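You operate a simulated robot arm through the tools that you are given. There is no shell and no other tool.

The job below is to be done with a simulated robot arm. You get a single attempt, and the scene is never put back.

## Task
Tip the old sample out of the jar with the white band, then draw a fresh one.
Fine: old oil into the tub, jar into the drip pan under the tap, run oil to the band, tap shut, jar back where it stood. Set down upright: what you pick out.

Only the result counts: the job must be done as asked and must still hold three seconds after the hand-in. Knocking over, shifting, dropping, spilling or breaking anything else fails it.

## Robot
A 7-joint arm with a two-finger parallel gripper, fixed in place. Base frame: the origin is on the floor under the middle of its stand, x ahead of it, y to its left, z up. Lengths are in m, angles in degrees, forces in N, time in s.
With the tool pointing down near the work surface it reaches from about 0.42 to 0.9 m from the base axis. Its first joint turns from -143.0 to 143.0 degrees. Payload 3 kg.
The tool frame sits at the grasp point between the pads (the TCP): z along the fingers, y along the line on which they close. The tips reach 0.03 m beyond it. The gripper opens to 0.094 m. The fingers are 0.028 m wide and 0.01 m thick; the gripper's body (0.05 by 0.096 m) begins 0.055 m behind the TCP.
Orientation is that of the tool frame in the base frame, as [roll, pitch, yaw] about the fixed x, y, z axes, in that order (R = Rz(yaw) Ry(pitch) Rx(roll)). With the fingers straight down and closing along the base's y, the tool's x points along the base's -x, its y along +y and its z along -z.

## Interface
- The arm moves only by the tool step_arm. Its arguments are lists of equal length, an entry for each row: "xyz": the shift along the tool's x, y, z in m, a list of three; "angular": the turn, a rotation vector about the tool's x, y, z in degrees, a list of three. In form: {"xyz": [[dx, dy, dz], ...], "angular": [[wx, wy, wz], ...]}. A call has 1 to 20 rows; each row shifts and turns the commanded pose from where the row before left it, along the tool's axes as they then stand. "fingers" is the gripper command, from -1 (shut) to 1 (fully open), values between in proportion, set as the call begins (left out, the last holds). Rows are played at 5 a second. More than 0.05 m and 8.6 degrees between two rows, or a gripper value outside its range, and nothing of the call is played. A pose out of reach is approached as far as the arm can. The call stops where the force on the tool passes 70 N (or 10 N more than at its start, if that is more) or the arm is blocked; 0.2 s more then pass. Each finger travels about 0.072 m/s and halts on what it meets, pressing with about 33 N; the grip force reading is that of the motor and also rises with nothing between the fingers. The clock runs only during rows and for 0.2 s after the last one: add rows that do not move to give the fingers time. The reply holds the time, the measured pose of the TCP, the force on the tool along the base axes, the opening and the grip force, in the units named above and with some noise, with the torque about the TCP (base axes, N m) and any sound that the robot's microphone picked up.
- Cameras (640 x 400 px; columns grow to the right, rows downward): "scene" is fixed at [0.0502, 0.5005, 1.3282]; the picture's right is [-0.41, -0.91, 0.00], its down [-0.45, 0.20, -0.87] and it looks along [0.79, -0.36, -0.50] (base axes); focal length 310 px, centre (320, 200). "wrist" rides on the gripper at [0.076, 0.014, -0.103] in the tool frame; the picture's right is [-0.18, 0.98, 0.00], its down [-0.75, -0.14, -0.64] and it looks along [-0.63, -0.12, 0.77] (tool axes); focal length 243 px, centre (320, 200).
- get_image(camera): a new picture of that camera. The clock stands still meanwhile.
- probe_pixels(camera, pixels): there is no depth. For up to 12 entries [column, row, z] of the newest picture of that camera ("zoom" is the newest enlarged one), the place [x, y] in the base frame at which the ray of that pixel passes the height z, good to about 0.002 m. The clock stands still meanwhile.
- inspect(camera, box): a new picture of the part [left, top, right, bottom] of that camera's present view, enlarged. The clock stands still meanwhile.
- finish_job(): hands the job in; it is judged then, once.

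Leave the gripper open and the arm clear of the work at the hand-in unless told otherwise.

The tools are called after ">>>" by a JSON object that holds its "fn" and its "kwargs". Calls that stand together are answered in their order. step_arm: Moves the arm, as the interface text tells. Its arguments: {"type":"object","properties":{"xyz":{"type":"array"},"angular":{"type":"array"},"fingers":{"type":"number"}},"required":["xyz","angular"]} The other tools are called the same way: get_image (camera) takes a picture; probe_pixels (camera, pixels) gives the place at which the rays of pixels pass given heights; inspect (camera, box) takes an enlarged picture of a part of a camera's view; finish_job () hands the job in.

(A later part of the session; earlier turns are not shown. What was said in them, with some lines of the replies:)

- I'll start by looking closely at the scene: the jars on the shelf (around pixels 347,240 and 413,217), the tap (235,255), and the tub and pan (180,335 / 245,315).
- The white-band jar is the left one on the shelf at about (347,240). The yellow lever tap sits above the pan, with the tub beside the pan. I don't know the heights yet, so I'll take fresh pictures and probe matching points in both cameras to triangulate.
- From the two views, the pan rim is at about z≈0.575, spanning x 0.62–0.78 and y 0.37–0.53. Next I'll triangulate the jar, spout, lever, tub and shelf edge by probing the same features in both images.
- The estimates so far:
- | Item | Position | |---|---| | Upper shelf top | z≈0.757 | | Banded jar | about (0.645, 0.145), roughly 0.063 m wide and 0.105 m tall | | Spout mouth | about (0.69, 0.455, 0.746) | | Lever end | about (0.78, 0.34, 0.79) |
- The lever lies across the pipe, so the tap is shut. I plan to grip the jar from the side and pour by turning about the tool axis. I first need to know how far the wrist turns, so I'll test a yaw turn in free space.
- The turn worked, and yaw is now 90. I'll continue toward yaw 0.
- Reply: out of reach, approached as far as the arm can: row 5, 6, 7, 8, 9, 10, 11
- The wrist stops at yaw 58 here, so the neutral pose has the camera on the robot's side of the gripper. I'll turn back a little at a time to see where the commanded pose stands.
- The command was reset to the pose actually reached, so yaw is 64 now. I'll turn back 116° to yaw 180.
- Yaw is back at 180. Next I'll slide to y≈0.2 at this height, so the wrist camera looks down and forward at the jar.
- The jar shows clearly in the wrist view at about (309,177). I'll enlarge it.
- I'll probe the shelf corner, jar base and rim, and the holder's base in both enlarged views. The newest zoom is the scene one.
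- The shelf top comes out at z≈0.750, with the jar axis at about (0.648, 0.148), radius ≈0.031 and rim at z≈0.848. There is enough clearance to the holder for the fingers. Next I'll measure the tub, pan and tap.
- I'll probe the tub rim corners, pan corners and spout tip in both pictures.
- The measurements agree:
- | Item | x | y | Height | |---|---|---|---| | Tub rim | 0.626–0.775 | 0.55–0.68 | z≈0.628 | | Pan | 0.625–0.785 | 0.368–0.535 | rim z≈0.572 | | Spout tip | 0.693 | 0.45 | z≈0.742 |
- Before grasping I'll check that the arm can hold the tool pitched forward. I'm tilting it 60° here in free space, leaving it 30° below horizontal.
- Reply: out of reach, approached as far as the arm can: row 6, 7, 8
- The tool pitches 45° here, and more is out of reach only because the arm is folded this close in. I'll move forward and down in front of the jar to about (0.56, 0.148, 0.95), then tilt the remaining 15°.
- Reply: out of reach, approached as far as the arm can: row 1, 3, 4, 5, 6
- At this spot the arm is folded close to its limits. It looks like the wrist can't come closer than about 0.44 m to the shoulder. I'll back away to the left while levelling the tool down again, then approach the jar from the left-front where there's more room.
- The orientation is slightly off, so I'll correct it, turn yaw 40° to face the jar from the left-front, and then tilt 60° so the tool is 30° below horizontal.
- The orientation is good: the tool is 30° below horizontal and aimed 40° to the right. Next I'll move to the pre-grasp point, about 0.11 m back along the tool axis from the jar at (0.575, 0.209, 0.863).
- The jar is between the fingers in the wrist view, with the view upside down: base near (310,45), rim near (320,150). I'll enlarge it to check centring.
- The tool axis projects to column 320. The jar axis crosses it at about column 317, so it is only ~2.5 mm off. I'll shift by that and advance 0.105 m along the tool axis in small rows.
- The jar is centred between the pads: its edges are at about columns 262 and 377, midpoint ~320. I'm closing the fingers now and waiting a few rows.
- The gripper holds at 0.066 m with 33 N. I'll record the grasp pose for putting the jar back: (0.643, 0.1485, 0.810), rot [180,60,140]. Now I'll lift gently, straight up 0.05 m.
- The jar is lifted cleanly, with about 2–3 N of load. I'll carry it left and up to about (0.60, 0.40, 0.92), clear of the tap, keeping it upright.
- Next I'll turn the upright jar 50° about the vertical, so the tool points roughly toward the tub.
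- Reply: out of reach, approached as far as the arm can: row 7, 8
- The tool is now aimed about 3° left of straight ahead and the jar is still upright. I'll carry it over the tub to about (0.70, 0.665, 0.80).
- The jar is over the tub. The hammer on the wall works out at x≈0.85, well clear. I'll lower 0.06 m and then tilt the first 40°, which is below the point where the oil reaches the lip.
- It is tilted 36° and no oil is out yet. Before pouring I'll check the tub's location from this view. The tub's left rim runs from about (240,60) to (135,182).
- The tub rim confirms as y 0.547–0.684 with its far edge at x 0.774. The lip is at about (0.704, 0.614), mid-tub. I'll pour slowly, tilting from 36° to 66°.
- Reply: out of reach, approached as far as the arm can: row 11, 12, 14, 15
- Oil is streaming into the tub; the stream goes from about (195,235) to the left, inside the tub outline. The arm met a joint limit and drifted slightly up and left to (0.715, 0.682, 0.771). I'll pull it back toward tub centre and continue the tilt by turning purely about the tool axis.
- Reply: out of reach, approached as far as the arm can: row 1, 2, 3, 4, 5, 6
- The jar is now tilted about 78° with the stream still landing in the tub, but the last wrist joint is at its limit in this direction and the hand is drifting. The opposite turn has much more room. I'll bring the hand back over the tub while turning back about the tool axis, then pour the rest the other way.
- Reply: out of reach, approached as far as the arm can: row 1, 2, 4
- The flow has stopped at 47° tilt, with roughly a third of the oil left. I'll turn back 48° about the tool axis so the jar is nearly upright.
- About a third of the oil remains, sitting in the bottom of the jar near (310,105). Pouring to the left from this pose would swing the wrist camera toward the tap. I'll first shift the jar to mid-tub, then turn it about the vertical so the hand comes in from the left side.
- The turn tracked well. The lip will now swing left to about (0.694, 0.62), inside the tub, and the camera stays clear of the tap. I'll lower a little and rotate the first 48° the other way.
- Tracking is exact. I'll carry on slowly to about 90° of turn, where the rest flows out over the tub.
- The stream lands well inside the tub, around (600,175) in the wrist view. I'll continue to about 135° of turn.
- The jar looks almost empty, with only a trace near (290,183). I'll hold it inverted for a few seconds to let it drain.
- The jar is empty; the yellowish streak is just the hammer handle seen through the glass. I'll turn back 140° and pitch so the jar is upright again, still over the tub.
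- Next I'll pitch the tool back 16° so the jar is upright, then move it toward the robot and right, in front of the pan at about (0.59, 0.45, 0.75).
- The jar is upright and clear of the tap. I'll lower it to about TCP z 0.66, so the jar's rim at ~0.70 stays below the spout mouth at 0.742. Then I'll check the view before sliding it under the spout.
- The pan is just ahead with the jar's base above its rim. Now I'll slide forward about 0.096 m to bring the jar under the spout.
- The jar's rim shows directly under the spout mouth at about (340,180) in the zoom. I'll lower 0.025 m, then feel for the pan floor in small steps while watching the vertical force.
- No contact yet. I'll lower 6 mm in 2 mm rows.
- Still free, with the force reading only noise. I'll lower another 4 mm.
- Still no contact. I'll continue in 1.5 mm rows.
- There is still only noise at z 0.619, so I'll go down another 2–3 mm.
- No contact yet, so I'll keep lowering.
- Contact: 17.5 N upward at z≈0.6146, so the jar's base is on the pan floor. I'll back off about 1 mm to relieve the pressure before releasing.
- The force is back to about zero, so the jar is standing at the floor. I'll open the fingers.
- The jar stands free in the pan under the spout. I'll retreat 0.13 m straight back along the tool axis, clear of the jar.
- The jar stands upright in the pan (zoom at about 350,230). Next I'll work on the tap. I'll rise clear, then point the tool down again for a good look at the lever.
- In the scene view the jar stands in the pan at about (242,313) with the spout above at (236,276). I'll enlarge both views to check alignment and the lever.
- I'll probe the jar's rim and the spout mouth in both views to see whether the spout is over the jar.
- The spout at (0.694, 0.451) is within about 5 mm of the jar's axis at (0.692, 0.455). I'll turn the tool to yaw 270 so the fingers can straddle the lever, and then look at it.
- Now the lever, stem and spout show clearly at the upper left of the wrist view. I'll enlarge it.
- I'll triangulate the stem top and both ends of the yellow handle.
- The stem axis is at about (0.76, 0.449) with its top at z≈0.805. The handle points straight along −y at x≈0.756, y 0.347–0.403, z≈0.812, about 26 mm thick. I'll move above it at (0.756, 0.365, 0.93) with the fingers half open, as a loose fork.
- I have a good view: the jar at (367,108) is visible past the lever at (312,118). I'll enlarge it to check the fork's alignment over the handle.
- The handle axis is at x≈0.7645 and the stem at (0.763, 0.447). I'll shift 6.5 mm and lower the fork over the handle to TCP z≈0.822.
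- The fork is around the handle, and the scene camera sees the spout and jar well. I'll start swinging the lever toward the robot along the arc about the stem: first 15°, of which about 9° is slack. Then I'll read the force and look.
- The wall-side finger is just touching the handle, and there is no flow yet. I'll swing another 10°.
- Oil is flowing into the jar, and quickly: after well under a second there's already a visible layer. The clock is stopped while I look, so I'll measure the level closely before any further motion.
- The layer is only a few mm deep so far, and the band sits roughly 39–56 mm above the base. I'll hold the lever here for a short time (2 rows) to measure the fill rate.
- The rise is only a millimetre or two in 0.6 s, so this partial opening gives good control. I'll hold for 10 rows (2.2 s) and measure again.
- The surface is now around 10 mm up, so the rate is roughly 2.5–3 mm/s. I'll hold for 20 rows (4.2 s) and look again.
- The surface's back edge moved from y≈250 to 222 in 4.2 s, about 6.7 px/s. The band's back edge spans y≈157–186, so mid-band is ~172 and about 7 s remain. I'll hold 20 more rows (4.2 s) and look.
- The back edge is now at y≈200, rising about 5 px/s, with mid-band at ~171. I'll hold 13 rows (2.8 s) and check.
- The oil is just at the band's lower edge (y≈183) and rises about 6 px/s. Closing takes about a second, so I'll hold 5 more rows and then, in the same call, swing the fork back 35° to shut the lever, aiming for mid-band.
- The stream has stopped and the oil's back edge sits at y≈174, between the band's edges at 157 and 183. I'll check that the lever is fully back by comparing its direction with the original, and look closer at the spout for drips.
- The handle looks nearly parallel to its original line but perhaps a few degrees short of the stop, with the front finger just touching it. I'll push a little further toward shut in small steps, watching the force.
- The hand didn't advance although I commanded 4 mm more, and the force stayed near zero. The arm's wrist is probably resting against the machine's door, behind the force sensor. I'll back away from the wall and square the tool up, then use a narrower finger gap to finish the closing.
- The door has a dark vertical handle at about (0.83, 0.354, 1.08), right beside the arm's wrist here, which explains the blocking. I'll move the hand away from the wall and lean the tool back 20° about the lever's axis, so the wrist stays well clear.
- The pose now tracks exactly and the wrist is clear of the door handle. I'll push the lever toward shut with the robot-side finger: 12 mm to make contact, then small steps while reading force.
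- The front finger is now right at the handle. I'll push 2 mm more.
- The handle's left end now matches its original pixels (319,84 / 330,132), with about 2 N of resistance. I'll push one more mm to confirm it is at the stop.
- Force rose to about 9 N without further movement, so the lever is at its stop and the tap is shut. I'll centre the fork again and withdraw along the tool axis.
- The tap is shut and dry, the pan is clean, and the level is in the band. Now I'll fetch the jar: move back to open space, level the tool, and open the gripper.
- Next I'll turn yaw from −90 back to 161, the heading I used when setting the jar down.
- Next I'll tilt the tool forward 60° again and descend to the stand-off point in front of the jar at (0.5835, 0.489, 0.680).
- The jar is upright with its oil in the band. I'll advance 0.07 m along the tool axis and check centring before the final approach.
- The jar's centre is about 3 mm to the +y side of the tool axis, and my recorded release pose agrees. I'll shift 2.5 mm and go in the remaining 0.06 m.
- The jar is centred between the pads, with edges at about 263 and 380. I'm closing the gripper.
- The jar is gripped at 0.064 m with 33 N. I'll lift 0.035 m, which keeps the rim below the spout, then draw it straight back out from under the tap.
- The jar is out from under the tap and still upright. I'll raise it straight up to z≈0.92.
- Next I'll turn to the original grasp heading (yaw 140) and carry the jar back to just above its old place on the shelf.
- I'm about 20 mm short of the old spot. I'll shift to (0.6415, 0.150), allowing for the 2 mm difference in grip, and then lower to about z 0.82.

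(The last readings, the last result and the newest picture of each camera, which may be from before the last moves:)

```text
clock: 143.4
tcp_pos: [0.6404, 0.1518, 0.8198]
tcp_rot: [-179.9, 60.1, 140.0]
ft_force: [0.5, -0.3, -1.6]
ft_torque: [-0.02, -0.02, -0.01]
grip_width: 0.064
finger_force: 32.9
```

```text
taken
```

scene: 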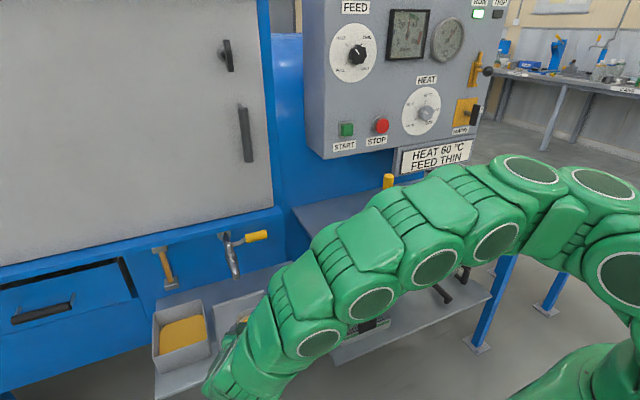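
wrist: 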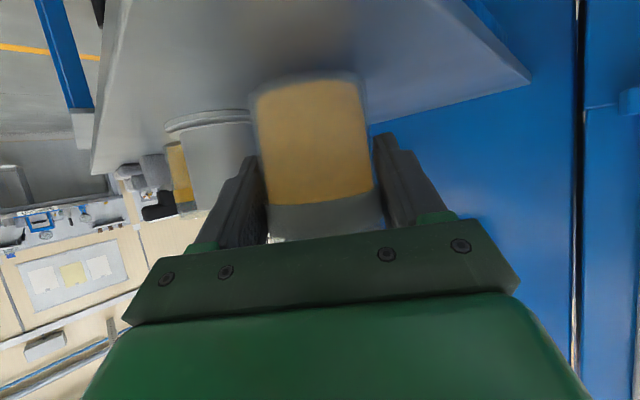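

The position matches the original grasp view. I'll lower 6 mm in 2 mm rows and read the force.

>>> {"fn": "step_arm", "kwargs": {"xyz": [[0.00173, 0, 0.001], [0.00173, 0, 0.001], [0.00173, 0, 0.001], [0, 0, 0]], "angular": [[0, 0, 0], [0, 0, 0], [0, 0, 0], [0, 0, 0]]}}

```text
clock: 144.4
tcp_pos: [0.6392, 0.149, 0.8148]
tcp_rot: [-179.8, 60.0, 140.1]
ft_force: [-1.2, -0.2, -1.9]
ft_torque: [-0.01, -0.01, -0.02]
grip_width: 0.0637
finger_force: 33.2
```

>>> {"fn": "step_arm", "kwargs": {"xyz": [[0.0013, 0, 0.00075], [0.0013, 0, 0.00075], [0, 0, 0]], "angular": [[0, 0, 0], [0, 0, 0], [0, 0, 0]]}}

```text
clock: 145.2
tcp_pos: [0.6412, 0.15, 0.8118]
tcp_rot: [-179.9, 60.0, 140.1]
ft_force: [0.6, -0.1, -2.2]
ft_torque: [0.01, 0.0, 0.02]
grip_width: 0.064
finger_force: 32.8
```

Still carrying the full weight. I'll lower another 1.5 mm.

>>> {"fn": "step_arm", "kwargs": {"xyz": [[0.0013, 0, 0.00075], [0, 0, 0]], "angular": [[0, 0, 0], [0, 0, 0]]}}

```text
clock: 145.8
tcp_pos: [0.6407, 0.1506, 0.8094]
tcp_rot: [-180.0, 60.2, 140.1]
ft_force: [1.0, 2.4, 11.6]
ft_torque: [-0.15, 0.09, -0.04]
grip_width: 0.0638
finger_force: 33.0
```

Contact at z≈0.809: the vertical force rose to about +12 N. I'll ease back 0.8 mm.

>>> {"fn": "step_arm", "kwargs": {"xyz": [[-0.0007, 0, -0.0004], [0, 0, 0]], "angular": [[0, 0, 0], [0, 0, 0]]}}

>>> {"fn": "get_image", "kwargs": {"camera": "wrist"}}

```text
clock: 146.4
tcp_pos: [0.64, 0.1503, 0.8106]
tcp_rot: [-179.9, 60.0, 140.1]
ft_force: [-0.2, 0.3, -2.2]
ft_torque: [0.03, 0.01, -0.02]
grip_width: 0.0635
finger_force: 32.5
```

```text
taken
```

wrist: 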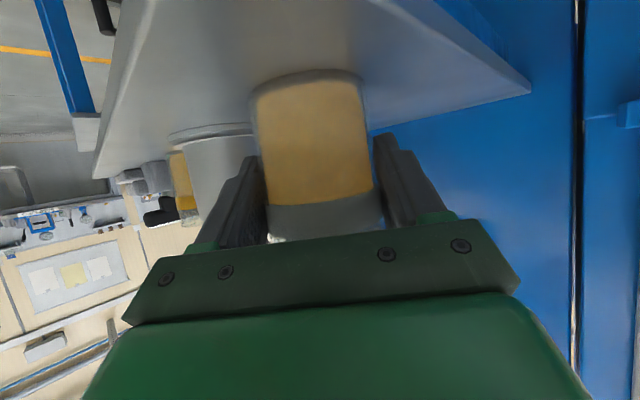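

It now hangs a fraction of a millimetre clear. I'll lower 0.4 mm and then open the fingers.

>>> {"fn": "step_arm", "kwargs": {"xyz": [[0.00035, 0, 0.0002], [0, 0, 0]], "angular": [[0, 0, 0], [0, 0, 0]]}}

>>> {"fn": "step_arm", "kwargs": {"xyz": [[0, 0, 0], [0, 0, 0], [0, 0, 0], [0, 0, 0]], "angular": [[0, 0, 0], [0, 0, 0], [0, 0, 0], [0, 0, 0]], "fingers": 1}}

>>> {"fn": "get_image", "kwargs": {"camera": "wrist"}}

```text
clock: 147.0
tcp_pos: [0.6409, 0.1496, 0.8109]
tcp_rot: [-179.9, 60.0, 140.1]
ft_force: [-0.1, 0.8, -2.0]
ft_torque: [-0.03, 0.01, -0.02]
grip_width: 0.0637
finger_force: 33.8
```

```text
clock: 148.0
tcp_pos: [0.6401, 0.1517, 0.8104]
tcp_rot: [-179.9, 60.0, 140.1]
ft_force: [-0.5, -0.4, -0.2]
ft_torque: [-0.05, 0.02, -0.03]
grip_width: 0.0941
finger_force: 0.0
```

```text
taken
```

wrist: 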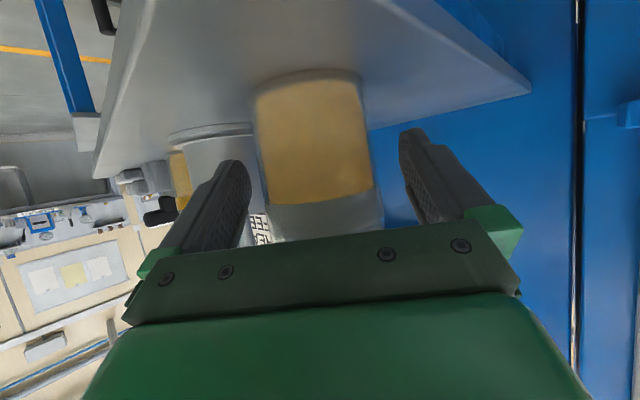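

The jar is released and stands upright. I'll withdraw straight back along the tool axis, then move up and left, away from the work.

>>> {"fn": "step_arm", "kwargs": {"xyz": [[0, 0, -0.01], [0, 0, -0.015], [0, 0, -0.02], [0, 0, -0.02], [0, 0, -0.02], [0, 0, -0.025], [-0.01, 0.0184, -0.0243], [-0.01, 0.0184, -0.0243], [-0.01, 0.0184, -0.0243], [-0.01, 0.0184, -0.0243], [-0.01, 0.0184, -0.0243], [-0.01, 0.0184, -0.0243], [-0.01, 0.0184, -0.0243], [0, 0, 0]], "angular": [[0, 0, 0], [0, 0, 0], [0, 0, 0], [0, 0, 0], [0, 0, 0], [0, 0, 0], [0, 0, 0], [0, 0, 0], [0, 0, 0], [0, 0, 0], [0, 0, 0], [0, 0, 0], [0, 0, 0], [0, 0, 0]]}}

>>> {"fn": "get_image", "kwargs": {"camera": "scene"}}

>>> {"fn": "inspect", "kwargs": {"camera": "scene", "box": [310, 200, 430, 290]}}

```text
clock: 151.0
tcp_pos: [0.5639, 0.3814, 1.012]
tcp_rot: [-179.8, 60.2, 140.1]
ft_force: [0.3, -0.5, -0.1]
ft_torque: [0.03, -0.01, 0.0]
grip_width: 0.0939
finger_force: 0.0
```

```text
taken
```

scene: 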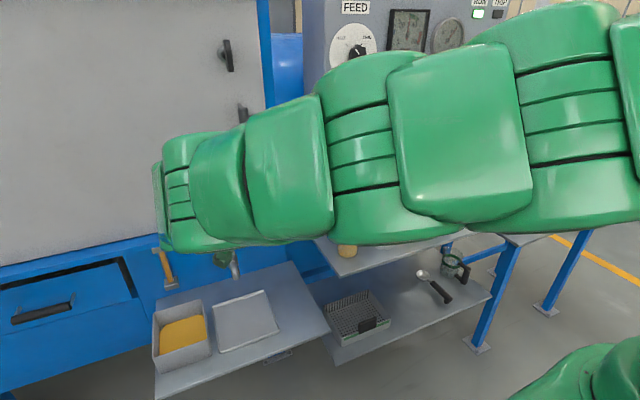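

```text
4.44 times, centred on (370, 245) of scene
```

zoom: 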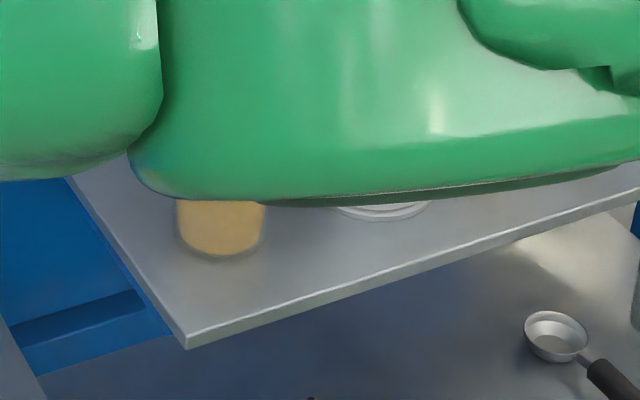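

The jar's base shows at about the same pixels as originally (222,258). I'll point the tool down again so the arm is out of the camera's line, and check everything.

>>> {"fn": "step_arm", "kwargs": {"xyz": [[0, 0.02, 0], [0, 0.02, 0], [0, 0.02, 0], [0, 0.02, 0], [0, 0.02, 0], [0, 0.02, 0], [0, 0.02, 0], [0, 0.02, 0], [0, 0, 0], [0, 0, 0], [0, 0, 0], [0, 0, 0], [0, 0, 0], [0, 0, 0]], "angular": [[0, 7.5, 0], [0, 7.5, 0], [0, 7.5, 0], [0, 7.5, 0], [0, 7.5, 0], [0, 7.5, 0], [0, 7.5, 0], [0, 7.5, 0], [0, 0, -8], [0, 0, -8], [0, 0, -8], [0, 0, -8], [0, 0, -8], [0, 0, 0]]}}

>>> {"fn": "get_image", "kwargs": {"camera": "scene"}}

>>> {"fn": "inspect", "kwargs": {"camera": "scene", "box": [320, 210, 375, 265]}}

>>> {"fn": "inspect", "kwargs": {"camera": "scene", "box": [140, 220, 300, 390]}}

```text
clock: 154.0
tcp_pos: [0.6685, 0.5052, 1.0106]
tcp_rot: [-180.0, 0.1, -179.9]
ft_force: [1.0, 0.1, -0.2]
ft_torque: [0.01, 0.01, 0.02]
grip_width: 0.0938
finger_force: 0.1
```

```text
taken
```

scene: 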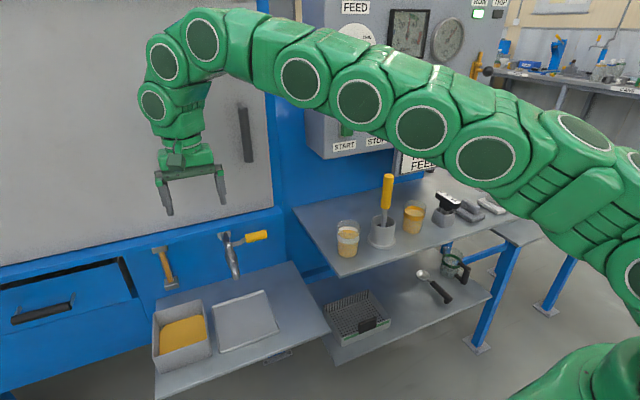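

```text
7.27 times, centred on (348, 238) of scene
```

zoom: 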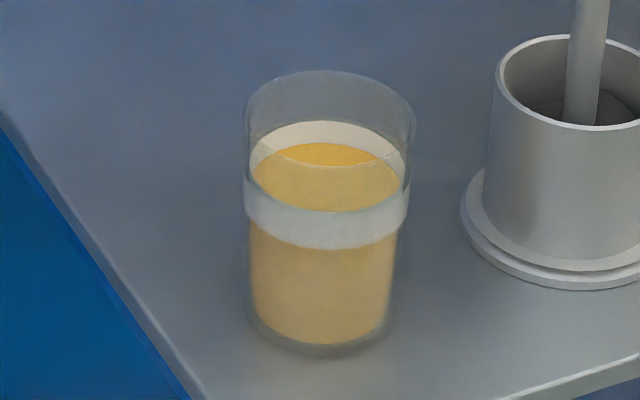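

```text
2.35 times, centred on (220, 305) of scene
```

zoom: 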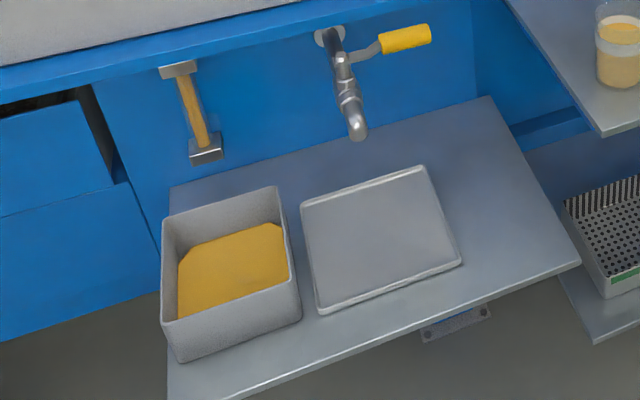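

Everything is where it should be: the jar back on its spot with oil in the band, the lever shut at its original pixels, pan and tub unmoved, and no spills. I'll return the arm to about its starting pose, clear of the work.

>>> {"fn": "step_arm", "kwargs": {"xyz": [[0.0231, 0.0067, -0.0034], [0.0231, 0.0067, -0.0034], [0.0231, 0.0067, -0.0034], [0.0231, 0.0067, -0.0034], [0.0231, 0.0067, -0.0034], [0.0231, 0.0067, -0.0034], [0.0231, 0.0067, -0.0034], [0, 0, 0], [0, 0, 0], [0, 0, 0]], "angular": [[0, 0, 0], [0, 0, 0], [0, 0, 0], [0, 0, 0], [0, 0, 0], [0, 0, 0], [0, 0, 0], [0, 0, 0], [0, 0, 0], [0, 0, 0]], "fingers": 1}}

>>> {"fn": "get_image", "kwargs": {"camera": "scene"}}

>>> {"fn": "inspect", "kwargs": {"camera": "scene", "box": [200, 215, 280, 285]}}

```text
clock: 156.2
tcp_pos: [0.5061, 0.5519, 1.0347]
tcp_rot: [-179.8, 0.0, 180.0]
ft_force: [-0.1, -0.7, 0.0]
ft_torque: [0.02, -0.02, 0.0]
grip_width: 0.0939
finger_force: 0.1
```

```text
taken
```

scene: 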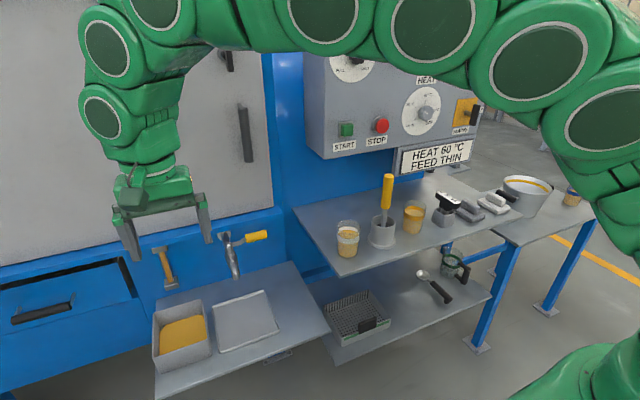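

```text
5.71 times, centred on (240, 250) of scene
```

zoom: 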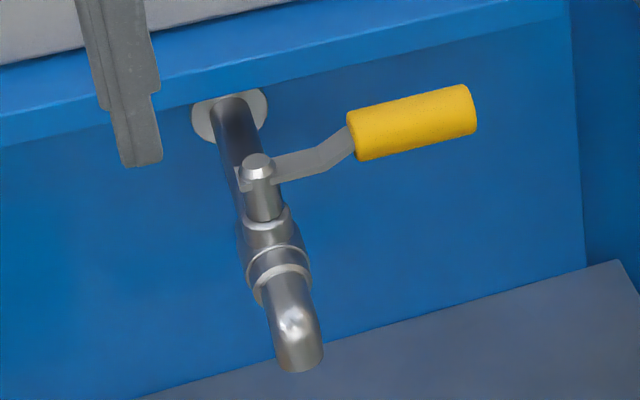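

The lever is exactly as in the first picture, the spout is dry, and the jar is back and filled to the band. The old oil is in the tub, and the arm is at its starting pose with the gripper open. I'm handing the job in.

>>> {"fn": "finish_job", "kwargs": {}}

```text
The job is handed in.
```

The job is done and handed in. The old oil is in the tub, and the white-band jar holds a fresh sample with its level inside the band. The tap is shut, and the jar is back within a couple of millimetres of where it stood.

- **Fill level:** the oil sits roughly a third to halfway up the band, judging from the camera views.
- **Tap:** I pushed the lever to its stop. The spout was dry and the lever matched its starting position in the last picture.
- **Spills:** I saw no oil on the pan, the tray or the shelf. The tub, pan and neighbouring items were all in their original places.
- **Contact with the door:** while I was closing the tap, the arm's wrist seems to have pressed lightly against the machine's door handle. I backed off and finished from a different angle. The handle looked unmoved afterwards.

The gripper is open and the arm is back at its starting pose.
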